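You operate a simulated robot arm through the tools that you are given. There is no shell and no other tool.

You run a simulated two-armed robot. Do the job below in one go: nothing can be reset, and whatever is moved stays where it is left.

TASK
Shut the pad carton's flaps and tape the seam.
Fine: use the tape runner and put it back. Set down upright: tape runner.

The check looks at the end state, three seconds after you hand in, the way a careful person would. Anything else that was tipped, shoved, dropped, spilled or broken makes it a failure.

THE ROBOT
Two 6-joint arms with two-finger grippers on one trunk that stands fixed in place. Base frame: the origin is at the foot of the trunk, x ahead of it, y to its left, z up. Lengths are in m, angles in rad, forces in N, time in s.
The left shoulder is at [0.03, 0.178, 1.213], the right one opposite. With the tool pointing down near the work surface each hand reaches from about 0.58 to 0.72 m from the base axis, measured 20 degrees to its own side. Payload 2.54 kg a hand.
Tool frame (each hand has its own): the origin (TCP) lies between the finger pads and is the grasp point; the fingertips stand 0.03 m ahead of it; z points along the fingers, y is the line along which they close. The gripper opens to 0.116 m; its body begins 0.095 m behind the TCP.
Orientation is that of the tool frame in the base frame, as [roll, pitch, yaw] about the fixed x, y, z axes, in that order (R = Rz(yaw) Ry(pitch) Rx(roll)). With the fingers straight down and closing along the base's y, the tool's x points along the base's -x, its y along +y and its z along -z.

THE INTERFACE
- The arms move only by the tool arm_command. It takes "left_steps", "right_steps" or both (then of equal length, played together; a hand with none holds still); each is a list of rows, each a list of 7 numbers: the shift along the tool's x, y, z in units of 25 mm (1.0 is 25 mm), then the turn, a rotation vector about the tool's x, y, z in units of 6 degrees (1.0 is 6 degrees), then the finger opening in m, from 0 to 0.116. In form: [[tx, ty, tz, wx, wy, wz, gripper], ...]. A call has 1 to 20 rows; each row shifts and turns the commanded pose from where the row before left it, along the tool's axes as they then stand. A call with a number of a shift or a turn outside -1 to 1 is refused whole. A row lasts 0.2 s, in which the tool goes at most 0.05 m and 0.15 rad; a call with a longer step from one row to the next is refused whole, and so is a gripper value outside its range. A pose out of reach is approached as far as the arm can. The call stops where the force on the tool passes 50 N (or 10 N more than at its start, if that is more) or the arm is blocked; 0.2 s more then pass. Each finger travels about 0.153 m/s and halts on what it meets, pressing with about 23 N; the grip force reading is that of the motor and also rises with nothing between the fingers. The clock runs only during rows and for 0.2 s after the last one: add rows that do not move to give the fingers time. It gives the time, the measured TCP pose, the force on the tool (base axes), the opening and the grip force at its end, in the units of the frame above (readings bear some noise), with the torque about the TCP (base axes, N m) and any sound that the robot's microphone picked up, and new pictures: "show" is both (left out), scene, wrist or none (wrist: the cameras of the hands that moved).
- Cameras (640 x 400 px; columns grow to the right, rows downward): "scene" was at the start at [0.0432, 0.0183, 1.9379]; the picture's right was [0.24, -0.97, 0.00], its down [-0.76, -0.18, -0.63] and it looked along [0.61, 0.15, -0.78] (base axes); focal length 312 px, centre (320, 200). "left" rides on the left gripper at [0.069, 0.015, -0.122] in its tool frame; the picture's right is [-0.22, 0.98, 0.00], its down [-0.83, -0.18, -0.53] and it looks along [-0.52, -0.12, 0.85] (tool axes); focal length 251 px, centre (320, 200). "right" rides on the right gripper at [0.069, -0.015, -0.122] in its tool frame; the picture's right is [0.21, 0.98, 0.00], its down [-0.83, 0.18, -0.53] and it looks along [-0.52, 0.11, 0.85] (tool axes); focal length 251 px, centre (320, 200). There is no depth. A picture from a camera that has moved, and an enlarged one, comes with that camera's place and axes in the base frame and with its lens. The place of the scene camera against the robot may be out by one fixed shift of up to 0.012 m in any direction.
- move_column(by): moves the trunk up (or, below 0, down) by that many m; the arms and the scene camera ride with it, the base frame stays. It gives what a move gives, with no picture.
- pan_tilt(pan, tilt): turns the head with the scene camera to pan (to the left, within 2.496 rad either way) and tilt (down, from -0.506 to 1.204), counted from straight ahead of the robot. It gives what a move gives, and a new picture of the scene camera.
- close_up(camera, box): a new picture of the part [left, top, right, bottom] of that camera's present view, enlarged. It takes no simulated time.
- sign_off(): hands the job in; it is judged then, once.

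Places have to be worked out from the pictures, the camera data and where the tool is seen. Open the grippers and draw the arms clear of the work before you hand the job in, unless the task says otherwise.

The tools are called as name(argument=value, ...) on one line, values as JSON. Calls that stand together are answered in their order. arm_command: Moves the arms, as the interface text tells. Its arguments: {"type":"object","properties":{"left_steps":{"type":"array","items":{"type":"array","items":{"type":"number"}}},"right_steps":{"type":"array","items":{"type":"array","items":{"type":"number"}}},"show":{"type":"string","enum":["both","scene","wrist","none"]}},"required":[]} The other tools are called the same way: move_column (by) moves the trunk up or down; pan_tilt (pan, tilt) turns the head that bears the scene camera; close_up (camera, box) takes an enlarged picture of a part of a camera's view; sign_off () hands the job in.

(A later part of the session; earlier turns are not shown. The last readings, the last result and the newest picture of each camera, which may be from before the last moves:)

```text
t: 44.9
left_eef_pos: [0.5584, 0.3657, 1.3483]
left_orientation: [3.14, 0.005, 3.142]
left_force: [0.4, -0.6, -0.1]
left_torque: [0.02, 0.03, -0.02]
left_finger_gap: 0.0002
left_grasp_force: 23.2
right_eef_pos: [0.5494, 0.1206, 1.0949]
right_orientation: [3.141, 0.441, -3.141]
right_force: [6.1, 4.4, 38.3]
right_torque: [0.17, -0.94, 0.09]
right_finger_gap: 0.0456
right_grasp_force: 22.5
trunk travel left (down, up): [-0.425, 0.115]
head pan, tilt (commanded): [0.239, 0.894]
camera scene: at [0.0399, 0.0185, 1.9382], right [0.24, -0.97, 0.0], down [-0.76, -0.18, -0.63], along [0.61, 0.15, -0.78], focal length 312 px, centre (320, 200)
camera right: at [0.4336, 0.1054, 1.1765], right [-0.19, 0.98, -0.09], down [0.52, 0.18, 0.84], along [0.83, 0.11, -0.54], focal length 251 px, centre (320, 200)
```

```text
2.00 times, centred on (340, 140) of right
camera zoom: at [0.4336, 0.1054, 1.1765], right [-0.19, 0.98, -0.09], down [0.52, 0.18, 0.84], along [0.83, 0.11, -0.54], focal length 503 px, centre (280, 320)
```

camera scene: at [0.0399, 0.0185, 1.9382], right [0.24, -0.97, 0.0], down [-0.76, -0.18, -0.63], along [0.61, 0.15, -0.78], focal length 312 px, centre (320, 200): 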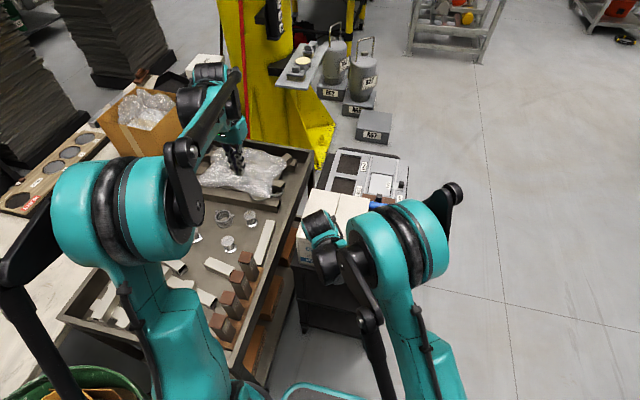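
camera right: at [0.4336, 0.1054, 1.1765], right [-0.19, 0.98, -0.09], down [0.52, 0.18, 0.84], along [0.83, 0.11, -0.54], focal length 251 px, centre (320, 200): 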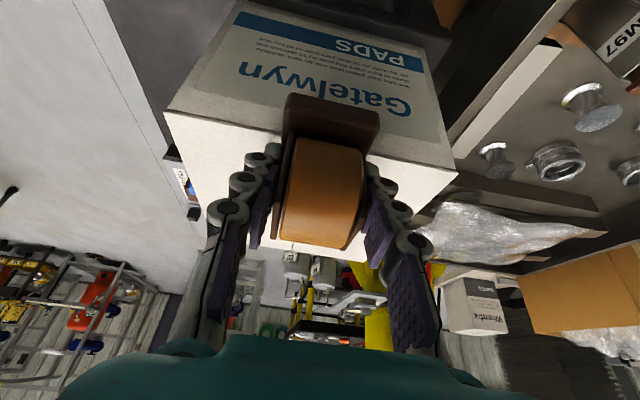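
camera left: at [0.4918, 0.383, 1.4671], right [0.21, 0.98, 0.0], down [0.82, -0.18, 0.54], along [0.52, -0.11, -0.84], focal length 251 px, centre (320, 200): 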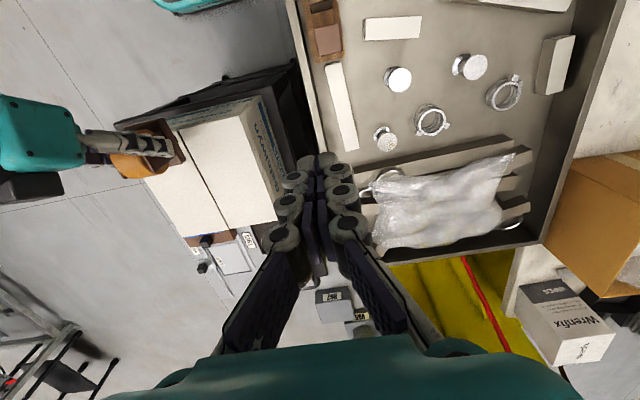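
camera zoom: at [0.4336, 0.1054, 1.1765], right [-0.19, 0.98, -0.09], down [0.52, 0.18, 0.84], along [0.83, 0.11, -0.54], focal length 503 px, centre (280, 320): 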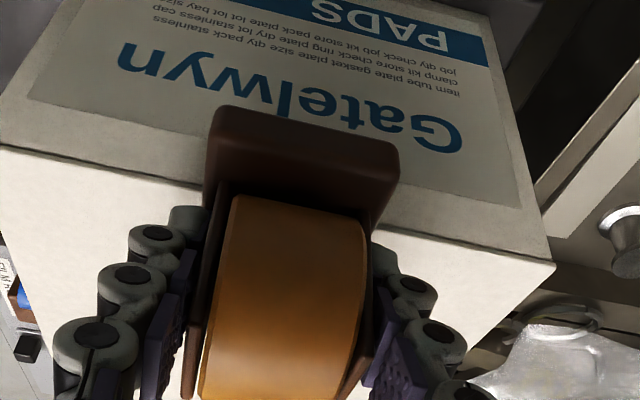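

Contact came earlier than expected: 38 N at TCP z 1.095, with the pressure at the carton's near edge. I ease up a few millimetres to bring the force down and re-check.

arm_command(right_steps=[[-0.02, 0, -0.04, 0, 0, 0, 0], [-0.02, 0, -0.04, 0, 0, 0, 0], [-0.01, 0, -0.03, 0, 0, 0, 0], [0, 0, 0, 0, 0, 0, 0]])

close_up(camera="left", box=[110, 80, 230, 180])

close_up(camera="right", box=[200, 40, 480, 240])

```text
t: 45.9
left_eef_pos: [0.5606, 0.3677, 1.3449]
left_orientation: [3.139, 0.002, 3.139]
left_force: [-0.2, 0.3, -0.5]
left_torque: [-0.01, -0.02, -0.02]
left_finger_gap: 0.0002
left_grasp_force: 23.5
right_eef_pos: [0.5489, 0.1199, 1.095]
right_orientation: [-3.141, 0.438, -3.141]
right_force: [5.0, 4.5, 15.2]
right_torque: [0.17, -0.5, 0.07]
right_finger_gap: 0.0454
right_grasp_force: 22.7
trunk travel left (down, up): [-0.425, 0.115]
head pan, tilt (commanded): [0.239, 0.894]
camera scene: at [0.0423, 0.0188, 1.9379], right [0.24, -0.97, 0.0], down [-0.76, -0.18, -0.63], along [0.61, 0.15, -0.78], focal length 312 px, centre (320, 200)
camera right: at [0.4337, 0.1054, 1.1774], right [-0.19, 0.98, -0.09], down [0.52, 0.18, 0.83], along [0.83, 0.11, -0.55], focal length 251 px, centre (320, 200)
```

scene: 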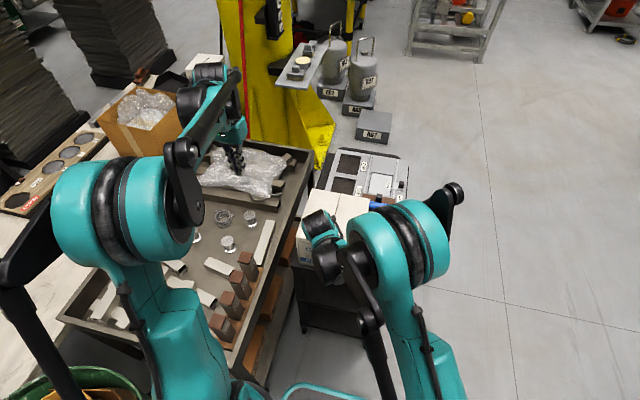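
right: 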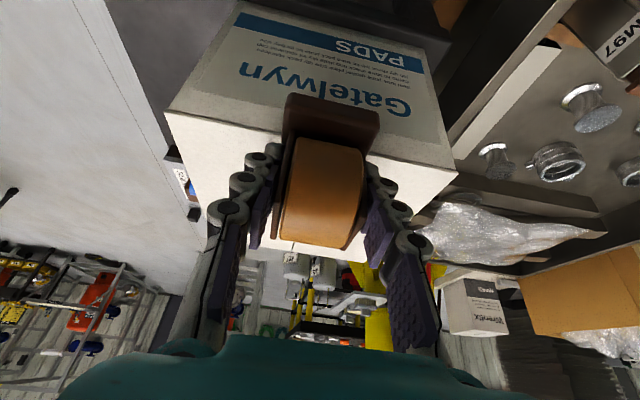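

```text
4.00 times, centred on (170, 130) of left
camera zoom: at [0.4911, 0.3827, 1.4672], right [0.21, 0.98, 0.0], down [0.82, -0.18, 0.54], along [0.52, -0.11, -0.84], focal length 1006 px, centre (920, 480)
```

zoom: 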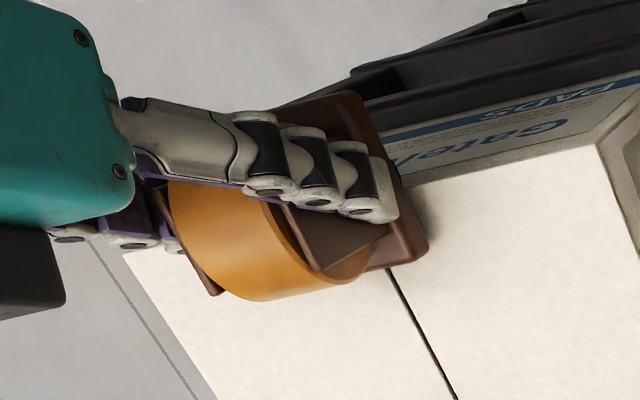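

```text
2.00 times, centred on (340, 140) of right
camera zoom: at [0.4337, 0.1054, 1.1774], right [-0.19, 0.98, -0.09], down [0.52, 0.18, 0.83], along [0.83, 0.11, -0.55], focal length 503 px, centre (280, 320)
```

zoom: 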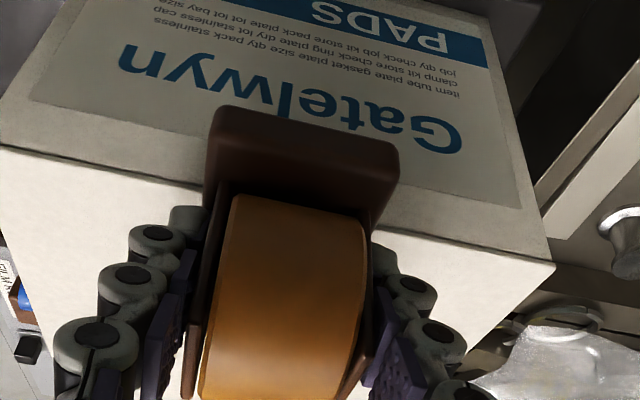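

Force is down to 15 N, and the runner's centre sits over the seam within about 2 mm. I ease one more millimetre and start running along +x slowly, watching for tape.

arm_command(right_steps=[[-0.017, 0, -0.036, 0, 0, 0, 0], [-0.0725, 0, 0.034, 0, 0, 0, 0], [-0.145, 0, 0.068, 0, 0, 0, 0], [-0.218, 0, 0.101, 0, 0, 0, 0], [-0.218, 0, 0.101, 0, 0, 0, 0], [-0.218, 0, 0.101, 0, 0, 0, 0], [-0.145, 0, 0.068, 0, 0, 0, 0]])

close_up(camera="left", box=[110, 80, 290, 240])

close_up(camera="right", box=[200, 40, 480, 240])

```text
t: 47.5
left_eef_pos: [0.5613, 0.3682, 1.3447]
left_orientation: [3.139, 0.003, 3.14]
left_force: [0.3, -0.3, 0.7]
left_torque: [-0.01, -0.01, -0.01]
left_finger_gap: 0.0
left_grasp_force: 23.2
right_eef_pos: [0.5777, 0.1189, 1.0973]
right_orientation: [3.141, 0.436, 3.141]
right_force: [0.6, -0.1, -2.2]
right_torque: [0.03, 0.07, -0.01]
right_finger_gap: 0.0449
right_grasp_force: 22.4
trunk travel left (down, up): [-0.425, 0.115]
head pan, tilt (commanded): [0.239, 0.894]
camera scene: at [0.0439, 0.0184, 1.9378], right [0.24, -0.97, 0.0], down [-0.76, -0.18, -0.63], along [0.61, 0.15, -0.78], focal length 312 px, centre (320, 200)
camera right: at [0.4638, 0.1044, 1.1794], right [-0.19, 0.98, -0.09], down [0.52, 0.18, 0.83], along [0.83, 0.11, -0.55], focal length 251 px, centre (320, 200)
```

scene: 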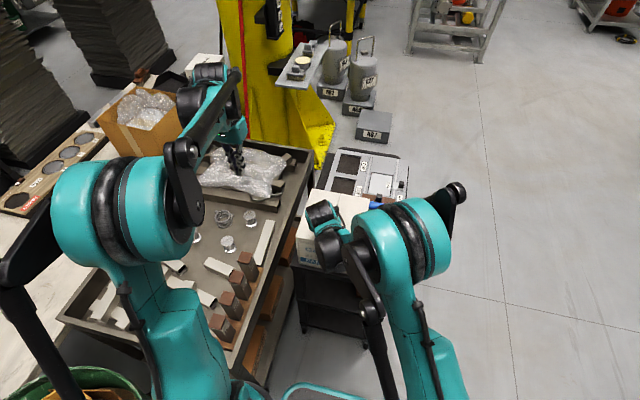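
right: 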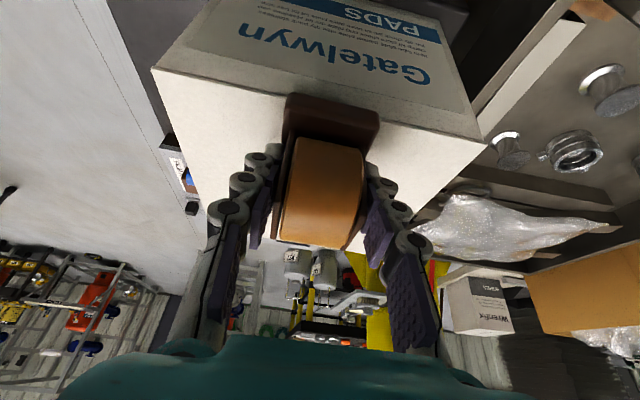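

```text
2.50 times, centred on (200, 160) of left
camera zoom: at [0.4924, 0.3824, 1.4669], right [0.21, 0.98, 0.0], down [0.82, -0.18, 0.54], along [0.52, -0.11, -0.84], focal length 629 px, centre (620, 300)
```

zoom: 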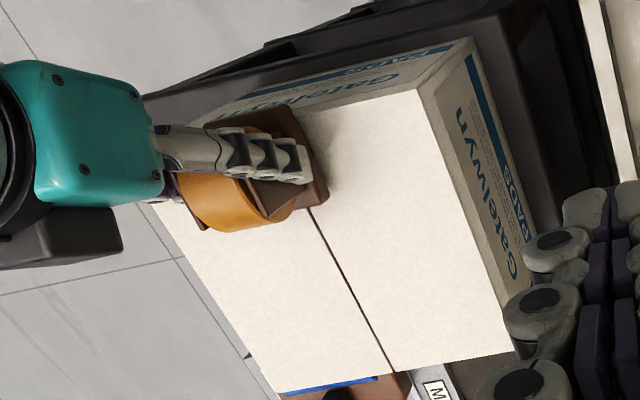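

```text
2.00 times, centred on (340, 140) of right
camera zoom: at [0.4638, 0.1044, 1.1794], right [-0.19, 0.98, -0.09], down [0.52, 0.18, 0.83], along [0.83, 0.11, -0.55], focal length 503 px, centre (280, 320)
```

zoom: 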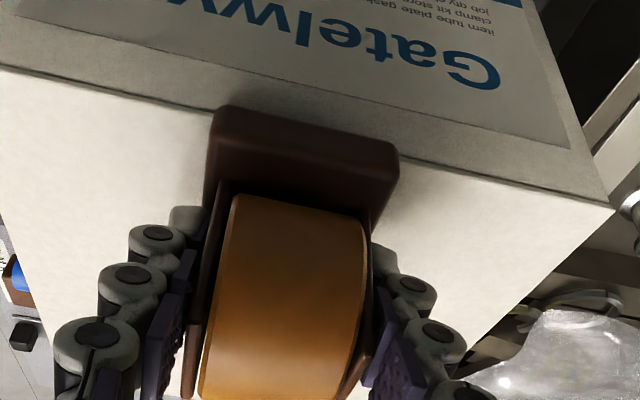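

The runner now glides just clear of the surface (no contact force), so no tape has been laid. I go back to the near edge and press down about 2 mm for a light contact.

arm_command(right_steps=[[0.3, 0, -0.14, 0, 0, 0, 0], [0.3, 0, -0.14, 0, 0, 0, 0], [0.3, 0, -0.14, 0, 0, 0, 0], [0.017, 0, 0.036, 0, 0, 0, 0], [0.017, 0, 0.036, 0, 0, 0, 0], [0, 0, 0, 0, 0, 0, 0]], show="wrist")

```text
t: 48.9
left_eef_pos: [0.5595, 0.3671, 1.3453]
left_orientation: [3.139, 0.003, -3.141]
left_force: [-0.3, 0.2, -0.6]
left_torque: [-0.01, 0.01, 0.03]
left_finger_gap: 0.0
left_grasp_force: 23.4
right_eef_pos: [0.5529, 0.1207, 1.0969]
right_orientation: [-3.141, 0.44, 3.141]
right_force: [1.6, 2.6, 12.4]
right_torque: [0.06, -0.27, 0.05]
right_finger_gap: 0.0453
right_grasp_force: 22.6
trunk travel left (down, up): [-0.425, 0.115]
head pan, tilt (commanded): [0.239, 0.894]
camera right: at [0.4383, 0.105, 1.1776], right [-0.19, 0.98, -0.09], down [0.52, 0.18, 0.83], along [0.83, 0.11, -0.54], focal length 251 px, centre (320, 200)
```

right: 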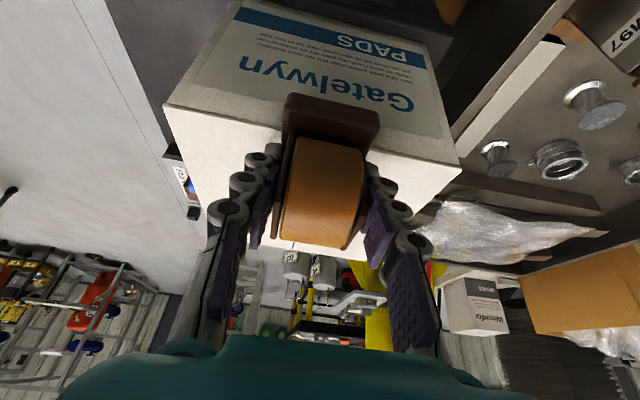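

Light contact of about 12 N at the near edge. I run forward about 4 cm and check for tape behind the runner.

arm_command(right_steps=[[-0.0725, 0, 0.034, 0, 0, 0, 0], [-0.145, 0, 0.068, 0, 0, 0, 0], [-0.218, 0, 0.101, 0, 0, 0, 0], [-0.218, 0, 0.101, 0, 0, 0, 0], [-0.218, 0, 0.101, 0, 0, 0, 0], [-0.218, 0, 0.101, 0, 0, 0, 0], [-0.218, 0, 0.101, 0, 0, 0, 0], [-0.145, 0, 0.068, 0, 0, 0, 0]], show="wrist")

close_up(camera="left", box=[110, 80, 290, 240])

close_up(camera="right", box=[200, 40, 480, 240])

```text
t: 50.6
left_eef_pos: [0.5584, 0.3666, 1.346]
left_orientation: [3.14, 0.006, 3.14]
left_force: [-0.3, -0.1, -0.3]
left_torque: [0.01, -0.01, 0.02]
left_finger_gap: 0.0
left_grasp_force: 23.2
right_eef_pos: [0.5917, 0.1192, 1.0959]
right_orientation: [3.141, 0.438, 3.141]
right_force: [-9.3, -1.8, 17.7]
right_torque: [-0.07, 0.73, 0.02]
right_finger_gap: 0.0453
right_grasp_force: 22.7
trunk travel left (down, up): [-0.425, 0.115]
head pan, tilt (commanded): [0.239, 0.894]
camera right: at [0.477, 0.1039, 1.1786], right [-0.19, 0.98, -0.09], down [0.52, 0.18, 0.83], along [0.83, 0.11, -0.54], focal length 251 px, centre (320, 200)
```

right: 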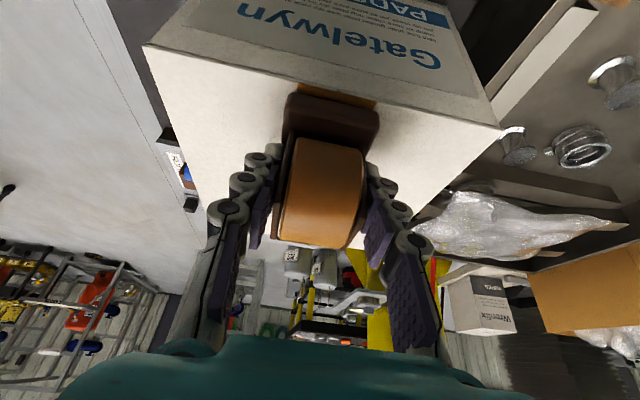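

```text
2.50 times, centred on (200, 160) of left
camera zoom: at [0.4889, 0.3819, 1.4683], right [0.21, 0.98, 0.0], down [0.82, -0.18, 0.54], along [0.53, -0.11, -0.84], focal length 629 px, centre (620, 300)
```

zoom: 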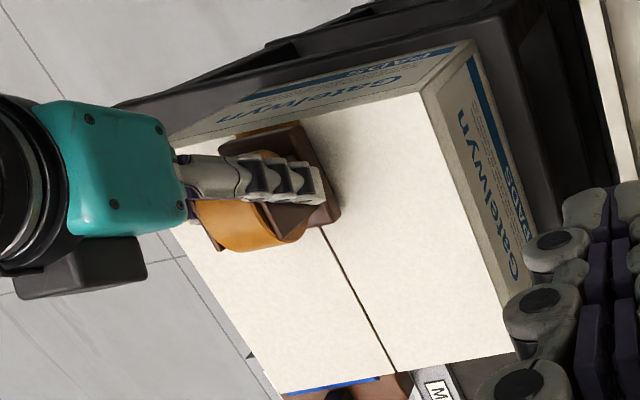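

```text
2.00 times, centred on (340, 140) of right
camera zoom: at [0.477, 0.1039, 1.1786], right [-0.19, 0.98, -0.09], down [0.52, 0.18, 0.83], along [0.83, 0.11, -0.54], focal length 503 px, centre (280, 320)
```

zoom: 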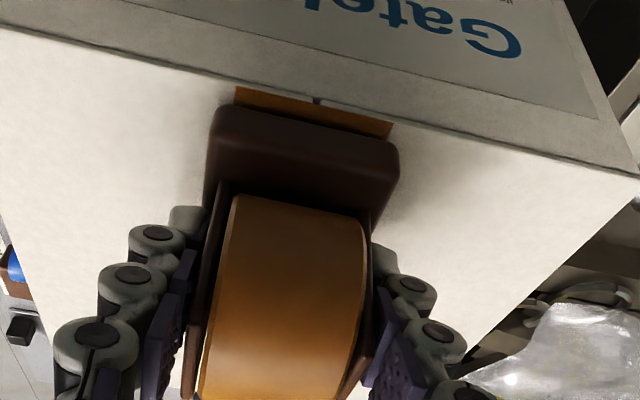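

Tape is coming out: an orange strip starts right at the carton's near edge and is centred on the seam. I ease the pressure slightly and continue along the seam.

arm_command(right_steps=[[-0.152, 0, 0.053, 0, 0, 0, 0], [-0.218, 0, 0.101, 0, 0, 0, 0], [-0.218, 0, 0.101, 0, 0, 0, 0], [-0.218, 0, 0.101, 0, 0, 0, 0], [-0.218, 0, 0.101, 0, 0, 0, 0], [-0.218, 0, 0.101, 0, 0, 0, 0], [-0.218, 0, 0.101, 0, 0, 0, 0], [-0.218, 0, 0.101, 0, 0, 0, 0], [-0.145, 0, 0.068, 0, 0, 0, 0]], show="wrist")

close_up(camera="left", box=[110, 80, 290, 240])

close_up(camera="right", box=[200, 0, 480, 200])

```text
t: 52.6
left_eef_pos: [0.5582, 0.3661, 1.3459]
left_orientation: [3.14, 0.006, 3.141]
left_force: [0.5, -0.8, 0.8]
left_torque: [-0.01, -0.03, -0.01]
left_finger_gap: 0.0
left_grasp_force: 23.3
right_eef_pos: [0.6442, 0.119, 1.0977]
right_orientation: [-3.141, 0.438, 3.141]
right_force: [-5.3, 0.0, 10.8]
right_torque: [-0.01, 0.39, -0.02]
right_finger_gap: 0.0455
right_grasp_force: 22.5
trunk travel left (down, up): [-0.425, 0.115]
head pan, tilt (commanded): [0.239, 0.894]
camera right: at [0.528, 0.1044, 1.1788], right [-0.19, 0.98, -0.09], down [0.52, 0.18, 0.83], along [0.83, 0.11, -0.54], focal length 251 px, centre (320, 200)
```

right: 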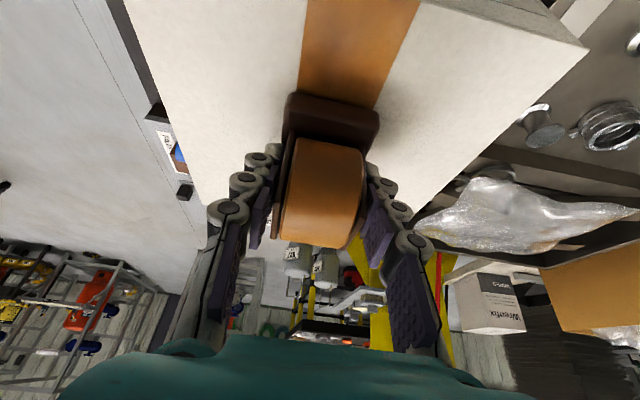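

```text
2.50 times, centred on (200, 160) of left
camera zoom: at [0.4899, 0.382, 1.4679], right [0.21, 0.98, 0.0], down [0.82, -0.18, 0.54], along [0.53, -0.11, -0.84], focal length 629 px, centre (620, 300)
```

zoom: 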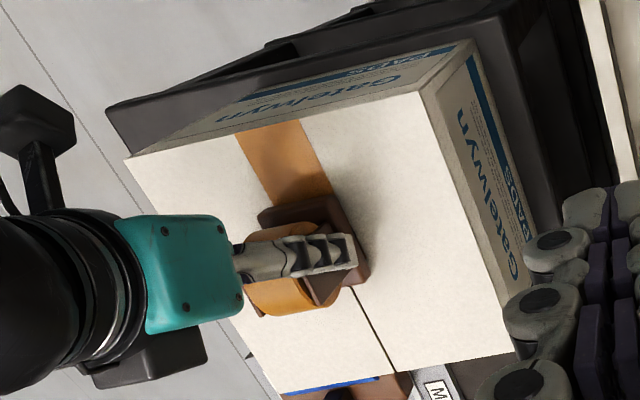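

```text
2.00 times, centred on (340, 100) of right
camera zoom: at [0.528, 0.1044, 1.1788], right [-0.19, 0.98, -0.09], down [0.52, 0.18, 0.83], along [0.83, 0.11, -0.54], focal length 503 px, centre (280, 400)
```

zoom: 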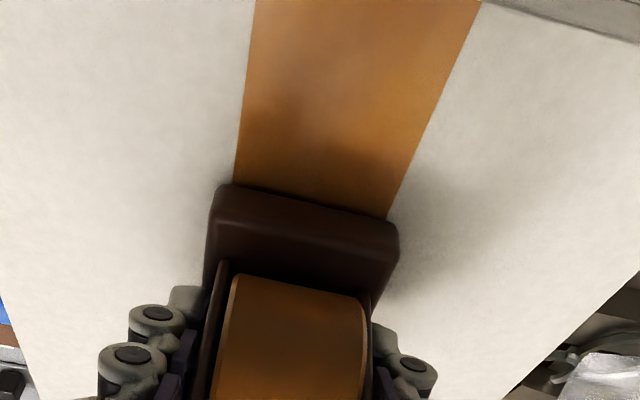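

The tape lies well behind the runner with about 11 N contact. Before going on I check the runner's centring against the seam ahead.

close_up(camera="left", box=[160, 130, 260, 240])

```text
3.64 times, centred on (210, 185) of left
camera zoom: at [0.4899, 0.382, 1.4679], right [0.21, 0.98, 0.0], down [0.82, -0.18, 0.54], along [0.53, -0.11, -0.84], focal length 914 px, centre (720, 254)
```

zoom: 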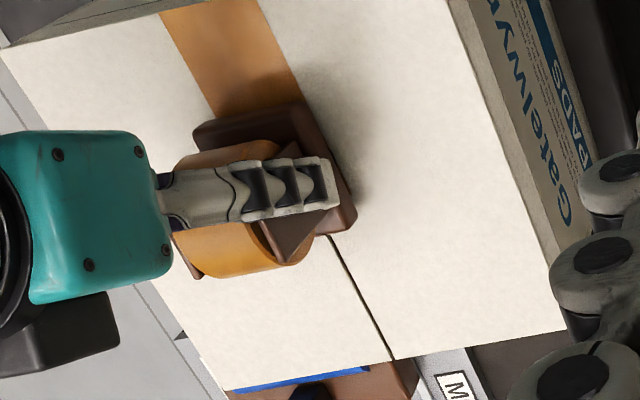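

Tape and seam centre agree near the start but the runner drifts about 3 mm toward -y relative to the seam, so I steer slightly +y while continuing.

arm_command(right_steps=[[-0.145, 0.03, 0.068, 0, 0, 0, 0], [-0.218, 0.03, 0.101, 0, 0, 0, 0], [-0.218, 0.03, 0.101, 0, 0, 0, 0], [-0.218, 0.03, 0.101, 0, 0, 0, 0], [-0.218, 0.025, 0.101, 0, 0, 0, 0], [-0.218, 0.02, 0.101, 0, 0, 0, 0], [-0.218, 0.02, 0.101, 0, 0, 0, 0], [-0.218, 0.015, 0.101, 0, 0, 0, 0], [-0.145, 0.01, 0.068, 0, 0, 0, 0]], show="wrist")

close_up(camera="left", box=[140, 110, 260, 240])

close_up(camera="right", box=[200, 0, 480, 200])

```text
t: 54.6
left_eef_pos: [0.5616, 0.3661, 1.3448]
left_orientation: [3.141, 0.005, -3.14]
left_force: [0.0, 0.0, -0.7]
left_torque: [0.01, -0.01, 0.0]
left_finger_gap: 0.0
left_grasp_force: 23.0
right_eef_pos: [0.6932, 0.124, 1.0972]
right_orientation: [-3.14, 0.437, 3.14]
right_force: [-0.6, 0.8, 3.2]
right_torque: [0.0, 0.1, 0.0]
right_finger_gap: 0.0453
right_grasp_force: 23.1
trunk travel left (down, up): [-0.425, 0.115]
head pan, tilt (commanded): [0.239, 0.894]
camera right: at [0.5794, 0.1097, 1.179], right [-0.19, 0.98, -0.09], down [0.52, 0.18, 0.83], along [0.83, 0.11, -0.55], focal length 251 px, centre (320, 200)
```

right: 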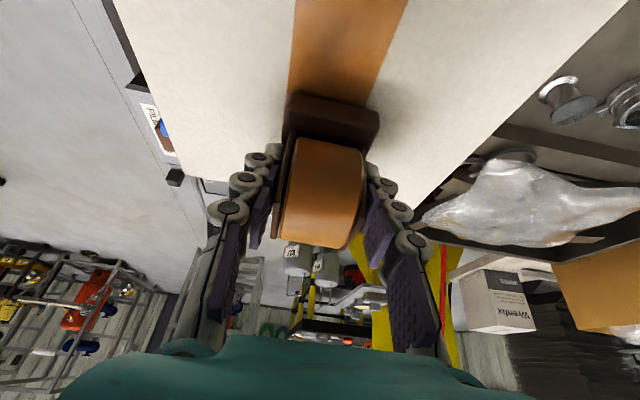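

```text
3.08 times, centred on (200, 175) of left
camera zoom: at [0.4911, 0.3823, 1.4674], right [0.21, 0.98, 0.0], down [0.82, -0.18, 0.54], along [0.52, -0.11, -0.84], focal length 774 px, centre (689, 277)
```

zoom: 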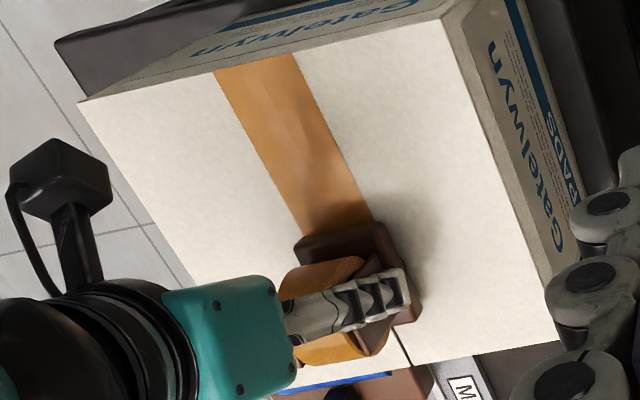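

```text
2.00 times, centred on (340, 100) of right
camera zoom: at [0.5794, 0.1097, 1.179], right [-0.19, 0.98, -0.09], down [0.52, 0.18, 0.83], along [0.83, 0.11, -0.55], focal length 503 px, centre (280, 400)
```

zoom: 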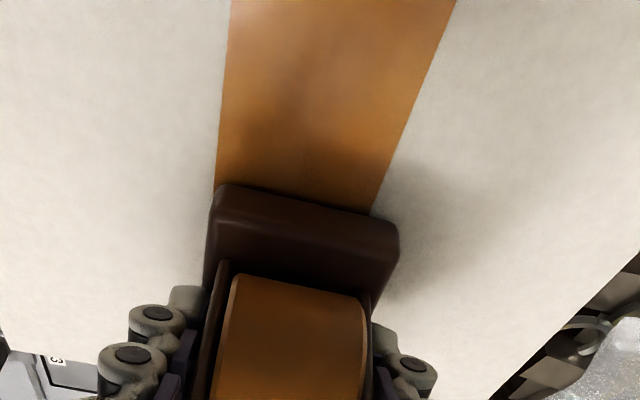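

Contact is now light (about 5 N net) and tape is still being laid. I zoom in to compare the tape's centre line with the seam still visible ahead.

close_up(camera="left", box=[160, 115, 230, 185])

close_up(camera="left", box=[180, 180, 250, 240])

close_up(camera="scene", box=[280, 170, 400, 280])

```text
5.71 times, centred on (195, 150) of left
camera zoom: at [0.4911, 0.3823, 1.4674], right [0.21, 0.98, 0.0], down [0.82, -0.18, 0.54], along [0.52, -0.11, -0.84], focal length 1437 px, centre (1034, 486)
```

zoom: 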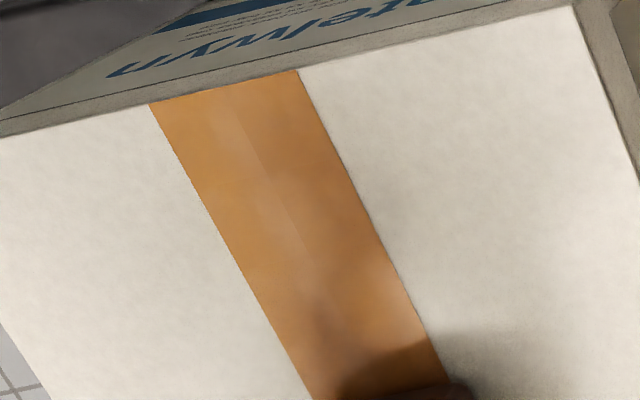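

```text
6.67 times, centred on (215, 210) of left
camera zoom: at [0.4911, 0.3823, 1.4674], right [0.21, 0.98, 0.0], down [0.82, -0.18, 0.54], along [0.52, -0.11, -0.84], focal length 1676 px, centre (1020, 133)
```

zoom: 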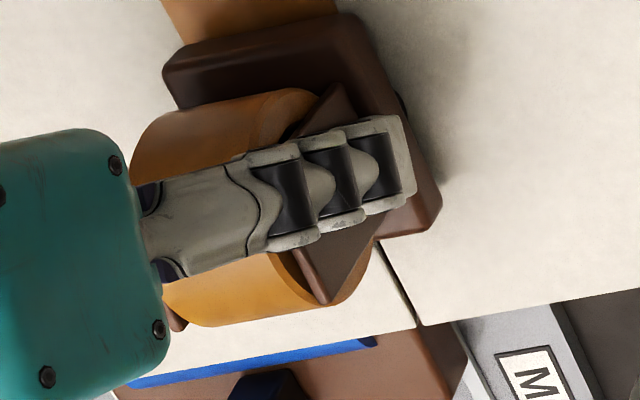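

```text
3.64 times, centred on (340, 225) of scene
camera zoom: at [0.0422, 0.0182, 1.9379], right [0.24, -0.97, 0.0], down [-0.76, -0.18, -0.63], along [0.61, 0.15, -0.78], focal length 1136 px, centre (247, 109)
```

zoom: 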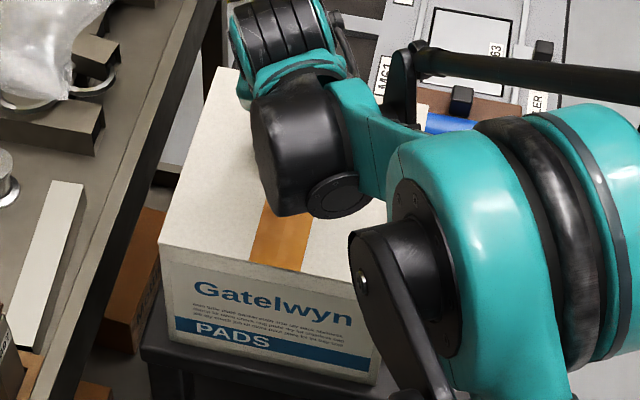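

The tape's centre line coincides with the seam both at the front and just behind the runner, so the steering is right. I add a touch of pressure and continue toward the far end.

arm_command(right_steps=[[-0.14, 0, 0.079, 0, 0, 0, 0], [-0.213, 0, 0.112, 0, 0, 0, 0], [-0.218, 0, 0.101, 0, 0, 0, 0], [-0.218, 0, 0.101, 0, 0, 0, 0], [-0.218, 0, 0.101, 0, 0, 0, 0], [-0.218, 0, 0.101, 0, 0, 0, 0], [-0.218, 0, 0.101, 0, 0, 0, 0], [-0.218, 0, 0.101, 0, 0, 0, 0], [-0.145, 0, 0.068, 0, 0, 0, 0]], show="wrist")

close_up(camera="left", box=[160, 110, 280, 250])

```text
t: 56.6
left_eef_pos: [0.5608, 0.3664, 1.3459]
left_orientation: [3.139, 0.004, -3.141]
left_force: [-0.2, 0.0, 0.5]
left_torque: [0.01, -0.02, 0.02]
left_finger_gap: 0.0
left_grasp_force: 22.9
right_eef_pos: [0.7435, 0.1245, 1.0979]
right_orientation: [3.141, 0.437, 3.141]
right_force: [-2.5, -0.7, 3.9]
right_torque: [-0.03, 0.22, 0.05]
right_finger_gap: 0.0454
right_grasp_force: 22.7
trunk travel left (down, up): [-0.425, 0.115]
head pan, tilt (commanded): [0.239, 0.894]
camera right: at [0.629, 0.1096, 1.1791], right [-0.19, 0.98, -0.09], down [0.52, 0.18, 0.83], along [0.83, 0.11, -0.55], focal length 251 px, centre (320, 200)
```

right: 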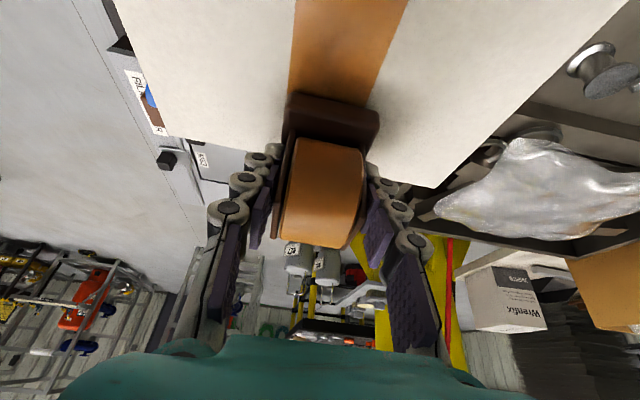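

```text
2.86 times, centred on (220, 180) of left
camera zoom: at [0.4909, 0.3822, 1.4675], right [0.21, 0.98, 0.0], down [0.82, -0.18, 0.54], along [0.52, -0.11, -0.84], focal length 718 px, centre (606, 257)
```

zoom: 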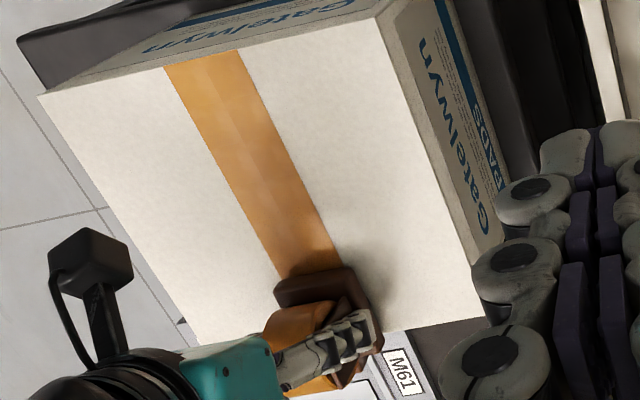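

The far edge of the runner has reached the carton's back edge with steady light contact. I carry on so its centre passes about 1 cm beyond the edge, then stop to check.

arm_command(right_steps=[[-0.145, 0, 0.068, 0, 0, 0, 0], [-0.215, 0, 0.105, 0, 0, 0, 0], [-0.218, 0, 0.101, 0, 0, 0, 0], [-0.218, 0, 0.101, 0, 0, 0, 0], [-0.218, 0, 0.101, 0, 0, 0, 0], [-0.218, 0, 0.101, 0, 0, 0, 0], [-0.218, 0, 0.101, 0, 0, 0, 0], [-0.218, 0, 0.101, 0, 0, 0, 0], [-0.145, 0, 0.068, 0, 0, 0, 0]], show="wrist")

close_up(camera="left", box=[160, 110, 280, 250])

close_up(camera="right", box=[200, 0, 480, 200])

```text
t: 58.6
left_eef_pos: [0.5593, 0.3659, 1.3462]
left_orientation: [3.139, 0.003, -3.141]
left_force: [-0.2, 0.2, -0.5]
left_torque: [-0.01, -0.02, 0.04]
left_finger_gap: 0.0001
left_grasp_force: 22.6
right_eef_pos: [0.7938, 0.1255, 1.0974]
right_orientation: [3.141, 0.437, -3.141]
right_force: [-3.8, -0.4, 6.8]
right_torque: [0.01, 0.29, 0.0]
right_finger_gap: 0.0453
right_grasp_force: 22.9
trunk travel left (down, up): [-0.425, 0.115]
head pan, tilt (commanded): [0.239, 0.894]
camera right: at [0.6791, 0.1097, 1.1791], right [-0.19, 0.98, -0.09], down [0.52, 0.18, 0.83], along [0.83, 0.11, -0.55], focal length 251 px, centre (320, 200)
```

right: 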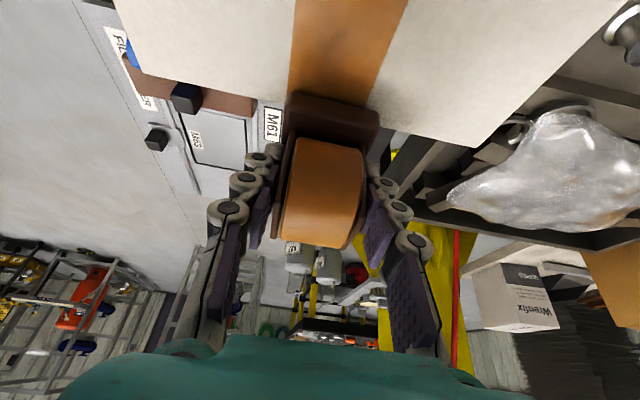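

```text
2.86 times, centred on (220, 180) of left
camera zoom: at [0.4909, 0.3823, 1.4674], right [0.21, 0.98, 0.0], down [0.82, -0.18, 0.54], along [0.52, -0.11, -0.84], focal length 718 px, centre (606, 257)
```

zoom: 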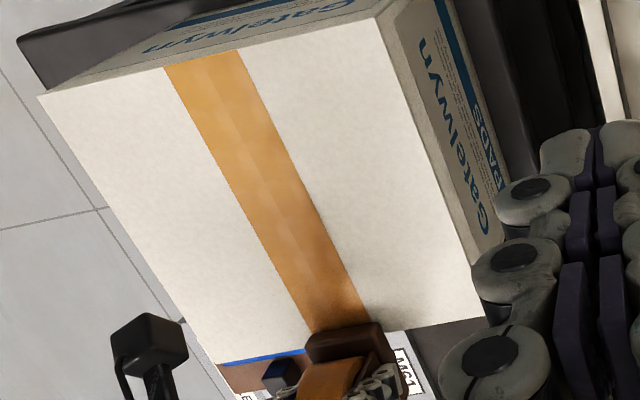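

```text
2.00 times, centred on (340, 100) of right
camera zoom: at [0.6791, 0.1097, 1.1791], right [-0.19, 0.98, -0.09], down [0.52, 0.18, 0.83], along [0.83, 0.11, -0.55], focal length 503 px, centre (280, 400)
```

zoom: 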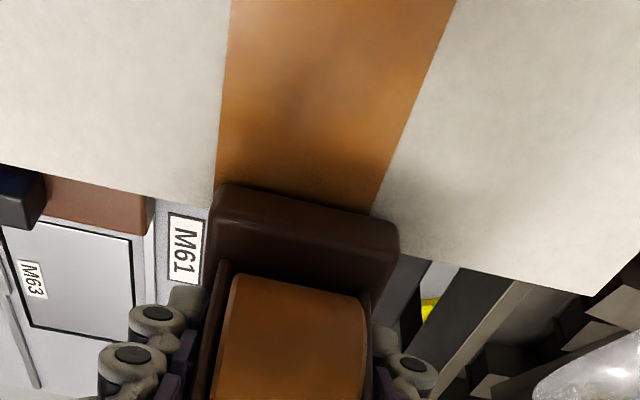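

The tape reaches back to the runner at the far edge. I nudge on another centimetre, then lift straight up to see the finished strip.

arm_command(right_steps=[[-0.145, 0, 0.068, 0, 0, 0, 0], [-0.181, 0, 0.085, 0, 0, 0, 0], [-0.1, 0, 0.045, 0, 0, 0, 0], [0, 0, 0, 0, 0, 0, 0], [-0.034, 0, -0.0725, 0, 0, 0, 0], [-0.068, 0, -0.145, 0, 0, 0, 0], [-0.101, 0, -0.218, 0, 0, 0, 0], [-0.135, 0, -0.29, 0, 0, 0, 0], [-0.135, 0, -0.29, 0, 0, 0, 0], [-0.135, 0, -0.29, 0, 0, 0, 0], [-0.135, 0, -0.29, 0, 0, 0, 0], [-0.101, 0, -0.218, 0, 0, 0, 0], [-0.068, 0, -0.145, 0, 0, 0, 0], [0, 0, 0, 0, 0, 0, 0]])

close_up(camera="left", box=[160, 110, 280, 250])

close_up(camera="right", box=[200, 0, 480, 200])

```text
t: 61.6
left_eef_pos: [0.5617, 0.3667, 1.345]
left_orientation: [3.14, 0.003, -3.141]
left_force: [0.6, 0.6, -0.2]
left_torque: [-0.01, -0.03, -0.01]
left_finger_gap: 0.0002
left_grasp_force: 23.1
right_eef_pos: [0.8067, 0.1246, 1.1505]
right_orientation: [3.141, 0.436, 3.14]
right_force: [-0.6, -0.1, -2.8]
right_torque: [-0.02, 0.04, 0.0]
right_finger_gap: 0.0451
right_grasp_force: 23.2
trunk travel left (down, up): [-0.425, 0.115]
head pan, tilt (commanded): [0.239, 0.894]
camera scene: at [0.0438, 0.0185, 1.9379], right [0.24, -0.97, 0.0], down [-0.76, -0.18, -0.63], along [0.61, 0.15, -0.78], focal length 312 px, centre (320, 200)
camera right: at [0.6922, 0.1089, 1.2327], right [-0.19, 0.98, -0.09], down [0.52, 0.18, 0.83], along [0.83, 0.11, -0.55], focal length 251 px, centre (320, 200)
```

scene: 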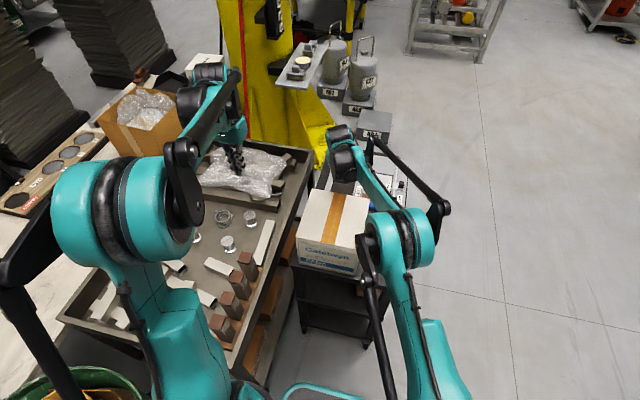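
right: 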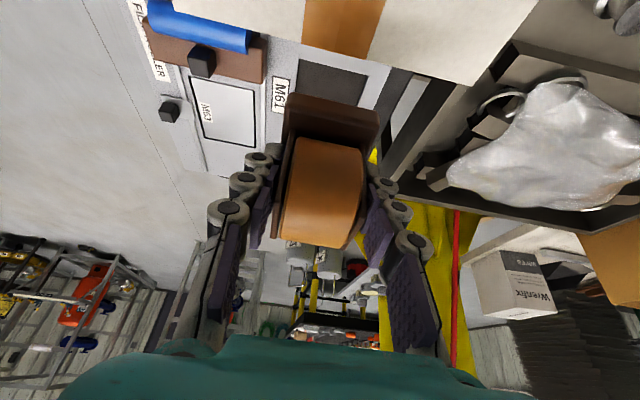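

```text
2.86 times, centred on (220, 180) of left
camera zoom: at [0.4922, 0.3825, 1.4669], right [0.21, 0.98, 0.0], down [0.82, -0.18, 0.54], along [0.52, -0.11, -0.84], focal length 718 px, centre (606, 257)
```

zoom: 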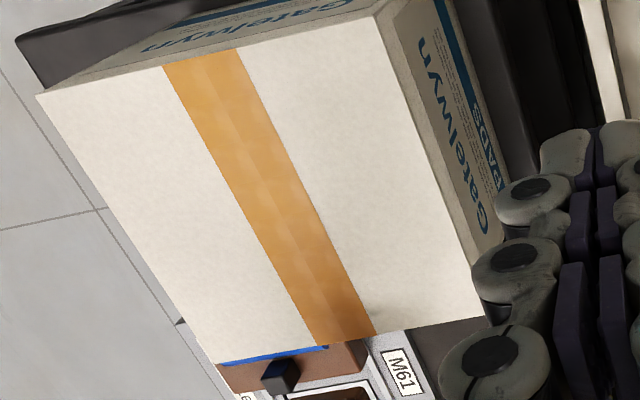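

```text
2.00 times, centred on (340, 100) of right
camera zoom: at [0.6922, 0.1089, 1.2327], right [-0.19, 0.98, -0.09], down [0.52, 0.18, 0.83], along [0.83, 0.11, -0.55], focal length 503 px, centre (280, 400)
```

zoom: 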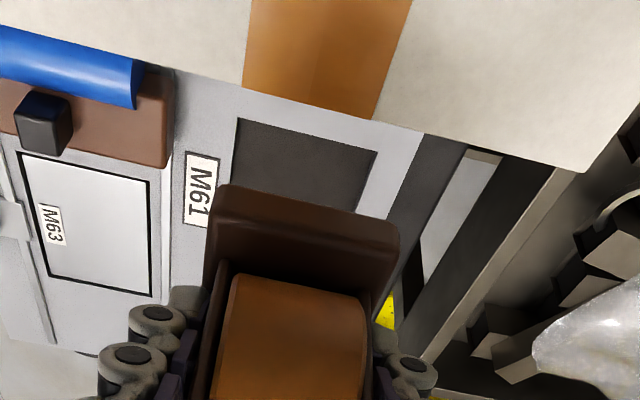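

The strip runs edge to edge over the seam, centred. The runner is still firmly held, so I carry it back over to above its original spot at (0.675, -0.101).

arm_command(right_steps=[[0.13, -0.251, -0.085, 0, 0, 0, 0], [0.13, -0.251, -0.085, 0, 0, 0, 0], [0.26, -0.502, -0.17, 0, 0, 0, 0], [0.26, -0.502, -0.17, 0, 0, 0, 0], [0.26, -0.502, -0.17, 0, 0, 0, 0], [0.26, -0.502, -0.17, 0, 0, 0, 0], [0.26, -0.502, -0.17, 0, 0, 0, 0], [0.26, -0.502, -0.17, 0, 0, 0, 0], [0.26, -0.502, -0.17, 0, 0, 0, 0], [0.26, -0.502, -0.17, 0, 0, 0, 0], [0.26, -0.502, -0.17, 0, 0, 0, 0], [0.26, -0.502, -0.17, 0, 0, 0, 0], [0.26, -0.502, -0.17, 0, 0, 0, 0], [0.26, -0.502, -0.17, 0, 0, 0, 0], [0.26, -0.502, -0.17, 0, 0, 0, 0], [0.26, -0.502, -0.17, 0, 0, 0, 0], [0.26, -0.502, -0.17, 0, 0, 0, 0], [0.26, -0.502, -0.17, 0, 0, 0, 0], [0.13, -0.251, -0.085, 0, 0, 0, 0], [0.13, -0.251, -0.085, 0, 0, 0, 0]])

```text
t: 65.8
left_eef_pos: [0.5615, 0.3658, 1.3459]
left_orientation: [3.14, 0.002, -3.141]
left_force: [-0.3, -1.5, 0.7]
left_torque: [-0.02, -0.01, -0.01]
left_finger_gap: 0.0
left_grasp_force: 23.3
right_eef_pos: [0.6671, -0.1022, 1.1691]
right_orientation: [3.14, 0.438, 3.14]
right_force: [-0.3, -0.3, -1.5]
right_torque: [0.04, 0.01, 0.0]
right_finger_gap: 0.0453
right_grasp_force: 22.8
trunk travel left (down, up): [-0.425, 0.115]
head pan, tilt (commanded): [0.239, 0.894]
camera scene: at [0.0433, 0.0178, 1.9379], right [0.24, -0.97, 0.0], down [-0.76, -0.18, -0.63], along [0.61, 0.15, -0.78], focal length 312 px, centre (320, 200)
camera right: at [0.5533, -0.1174, 1.2514], right [-0.19, 0.98, -0.09], down [0.52, 0.18, 0.83], along [0.83, 0.11, -0.55], focal length 251 px, centre (320, 200)
```

scene: 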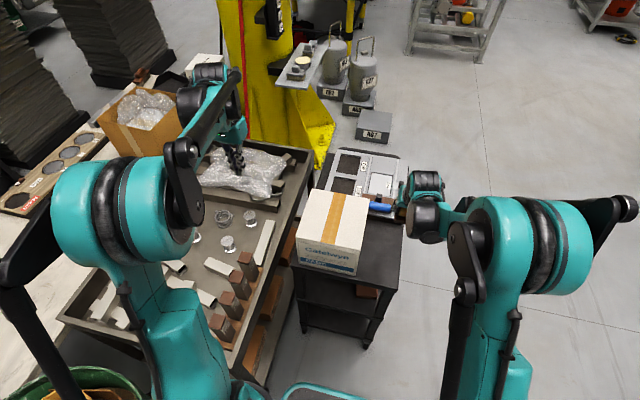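
right: 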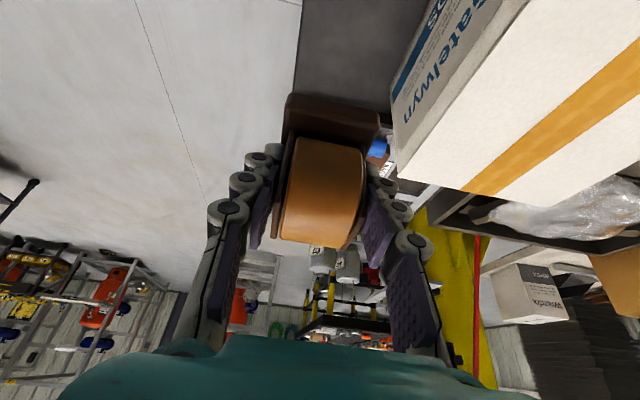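

Above the original spot again. I lower it 0.25 m smoothly, stopping about 1 cm above the cart top.

arm_command(right_steps=[[0.068, 0, 0.145, 0, 0, 0, 0], [0.135, 0, 0.29, 0, 0, 0, 0], [0.2367, 0, 0.5075, 0, 0, 0, 0], [0.2367, 0, 0.5075, 0, 0, 0, 0], [0.2367, 0, 0.5075, 0, 0, 0, 0], [0.2367, 0, 0.5075, 0, 0, 0, 0], [0.2367, 0, 0.5075, 0, 0, 0, 0], [0.2367, 0, 0.5075, 0, 0, 0, 0], [0.2367, 0, 0.5075, 0, 0, 0, 0], [0.2367, 0, 0.5075, 0, 0, 0, 0], [0.2367, 0, 0.5075, 0, 0, 0, 0], [0.2367, 0, 0.5075, 0, 0, 0, 0], [0.2367, 0, 0.5075, 0, 0, 0, 0], [0.2367, 0, 0.5075, 0, 0, 0, 0], [0.2367, 0, 0.5075, 0, 0, 0, 0], [0.2367, 0, 0.5075, 0, 0, 0, 0], [0.2367, 0, 0.5075, 0, 0, 0, 0], [0.2367, 0, 0.5075, 0, 0, 0, 0], [0.135, 0, 0.29, 0, 0, 0, 0], [0.101, 0, 0.2175, 0, 0, 0, 0]])

close_up(camera="right", box=[180, 60, 460, 260])

```text
t: 70.0
left_eef_pos: [0.5613, 0.3666, 1.3458]
left_orientation: [3.141, 0.005, -3.14]
left_force: [0.2, -0.2, -0.7]
left_torque: [0.02, 0.0, 0.0]
left_finger_gap: 0.0
left_grasp_force: 23.2
right_eef_pos: [0.6678, -0.1029, 0.9194]
right_orientation: [3.139, 0.436, -3.141]
right_force: [0.5, 1.0, -2.6]
right_torque: [-0.01, 0.03, 0.04]
right_finger_gap: 0.0454
right_grasp_force: 23.0
trunk travel left (down, up): [-0.425, 0.115]
head pan, tilt (commanded): [0.239, 0.894]
camera scene: at [0.0439, 0.0182, 1.9379], right [0.24, -0.97, 0.0], down [-0.76, -0.18, -0.63], along [0.61, 0.15, -0.78], focal length 312 px, centre (320, 200)
camera right: at [0.5542, -0.1174, 1.0015], right [-0.19, 0.98, -0.09], down [0.52, 0.18, 0.83], along [0.83, 0.11, -0.55], focal length 251 px, centre (320, 200)
```

scene: 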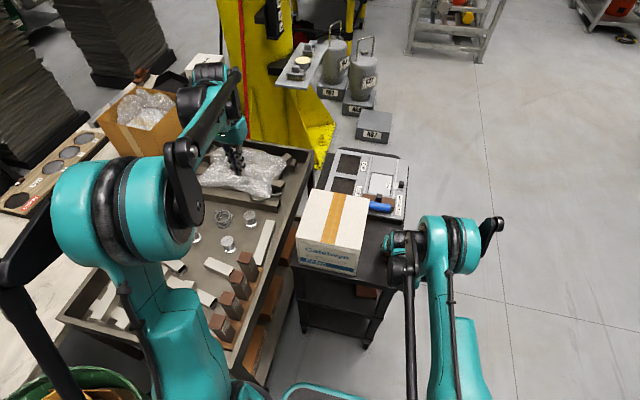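
right: 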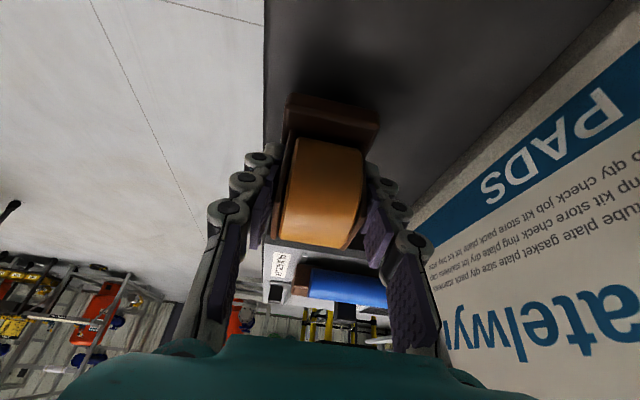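

```text
2.00 times, centred on (320, 160) of right
camera zoom: at [0.5542, -0.1174, 1.0015], right [-0.19, 0.98, -0.09], down [0.52, 0.18, 0.83], along [0.83, 0.11, -0.55], focal length 503 px, centre (320, 280)
```

zoom: 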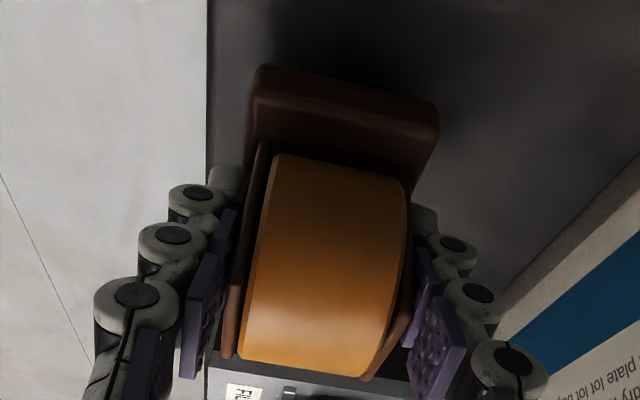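

Just above the cart. I creep down in small steps until the force shows the base touching.

arm_command(right_steps=[[0.034, 0.02, 0.0725, 0, 0, 0, 0], [0.034, 0.02, 0.0725, 0, 0, 0, 0], [0.034, 0, 0.0725, 0, 0, 0, 0], [0.025, 0, 0.054, 0, 0, 0, 0], [0.025, 0, 0.054, 0, 0, 0, 0], [0, 0, 0, 0, 0, 0, 0]], show="wrist")

```text
t: 71.5
left_eef_pos: [0.5622, 0.3662, 1.3458]
left_orientation: [3.141, 0.003, -3.141]
left_force: [0.7, 0.5, -0.8]
left_torque: [0.0, 0.0, 0.0]
left_finger_gap: 0.0002
left_grasp_force: 22.4
right_eef_pos: [0.6696, -0.0997, 0.9119]
right_orientation: [-3.141, 0.438, 3.141]
right_force: [0.7, -0.3, -1.5]
right_torque: [0.0, 0.0, 0.01]
right_finger_gap: 0.0454
right_grasp_force: 22.6
trunk travel left (down, up): [-0.425, 0.115]
head pan, tilt (commanded): [0.239, 0.894]
camera right: at [0.5541, -0.1155, 0.9927], right [-0.19, 0.98, -0.09], down [0.52, 0.18, 0.83], along [0.83, 0.11, -0.55], focal length 251 px, centre (320, 200)
```

right: 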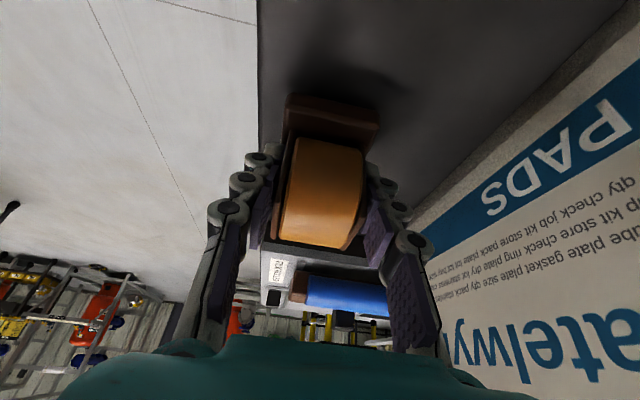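

Still hanging free at z 0.911. I continue in 1 mm steps.

arm_command(right_steps=[[0.017, 0, 0.036, 0, 0, 0, 0], [0.017, 0, 0.036, 0, 0, 0, 0], [0.017, 0, 0.036, 0, 0, 0, 0], [0, 0, 0, 0, 0, 0, 0]], show="none")

```text
t: 72.5
left_eef_pos: [0.5618, 0.3666, 1.3458]
left_orientation: [3.14, 0.004, -3.141]
left_force: [-0.6, 0.5, 0.1]
left_torque: [0.0, -0.01, 0.0]
left_finger_gap: 0.0002
left_grasp_force: 22.8
right_eef_pos: [0.6679, -0.0997, 0.908]
right_orientation: [-3.141, 0.436, 3.14]
right_force: [0.0, -0.2, -2.8]
right_torque: [0.0, -0.03, 0.01]
right_finger_gap: 0.0451
right_grasp_force: 23.2
trunk travel left (down, up): [-0.425, 0.115]
head pan, tilt (commanded): [0.239, 0.894]
```

No contact yet at z 0.908. A few more 1 mm steps.

arm_command(right_steps=[[0.017, 0, 0.036, 0, 0, 0, 0], [0.017, 0, 0.036, 0, 0, 0, 0], [0, 0, 0, 0, 0, 0, 0]], show="none")

```text
t: 73.2
left_eef_pos: [0.5616, 0.3669, 1.346]
left_orientation: [3.139, 0.003, 3.141]
left_force: [0.4, 0.0, 0.0]
left_torque: [0.02, 0.01, 0.0]
left_finger_gap: 0.0003
left_grasp_force: 22.8
right_eef_pos: [0.6683, -0.1008, 0.9056]
right_orientation: [3.141, 0.435, 3.141]
right_force: [-1.3, -1.2, -2.3]
right_torque: [0.02, 0.04, 0.02]
right_finger_gap: 0.0451
right_grasp_force: 22.7
trunk travel left (down, up): [-0.425, 0.115]
head pan, tilt (commanded): [0.239, 0.894]
```

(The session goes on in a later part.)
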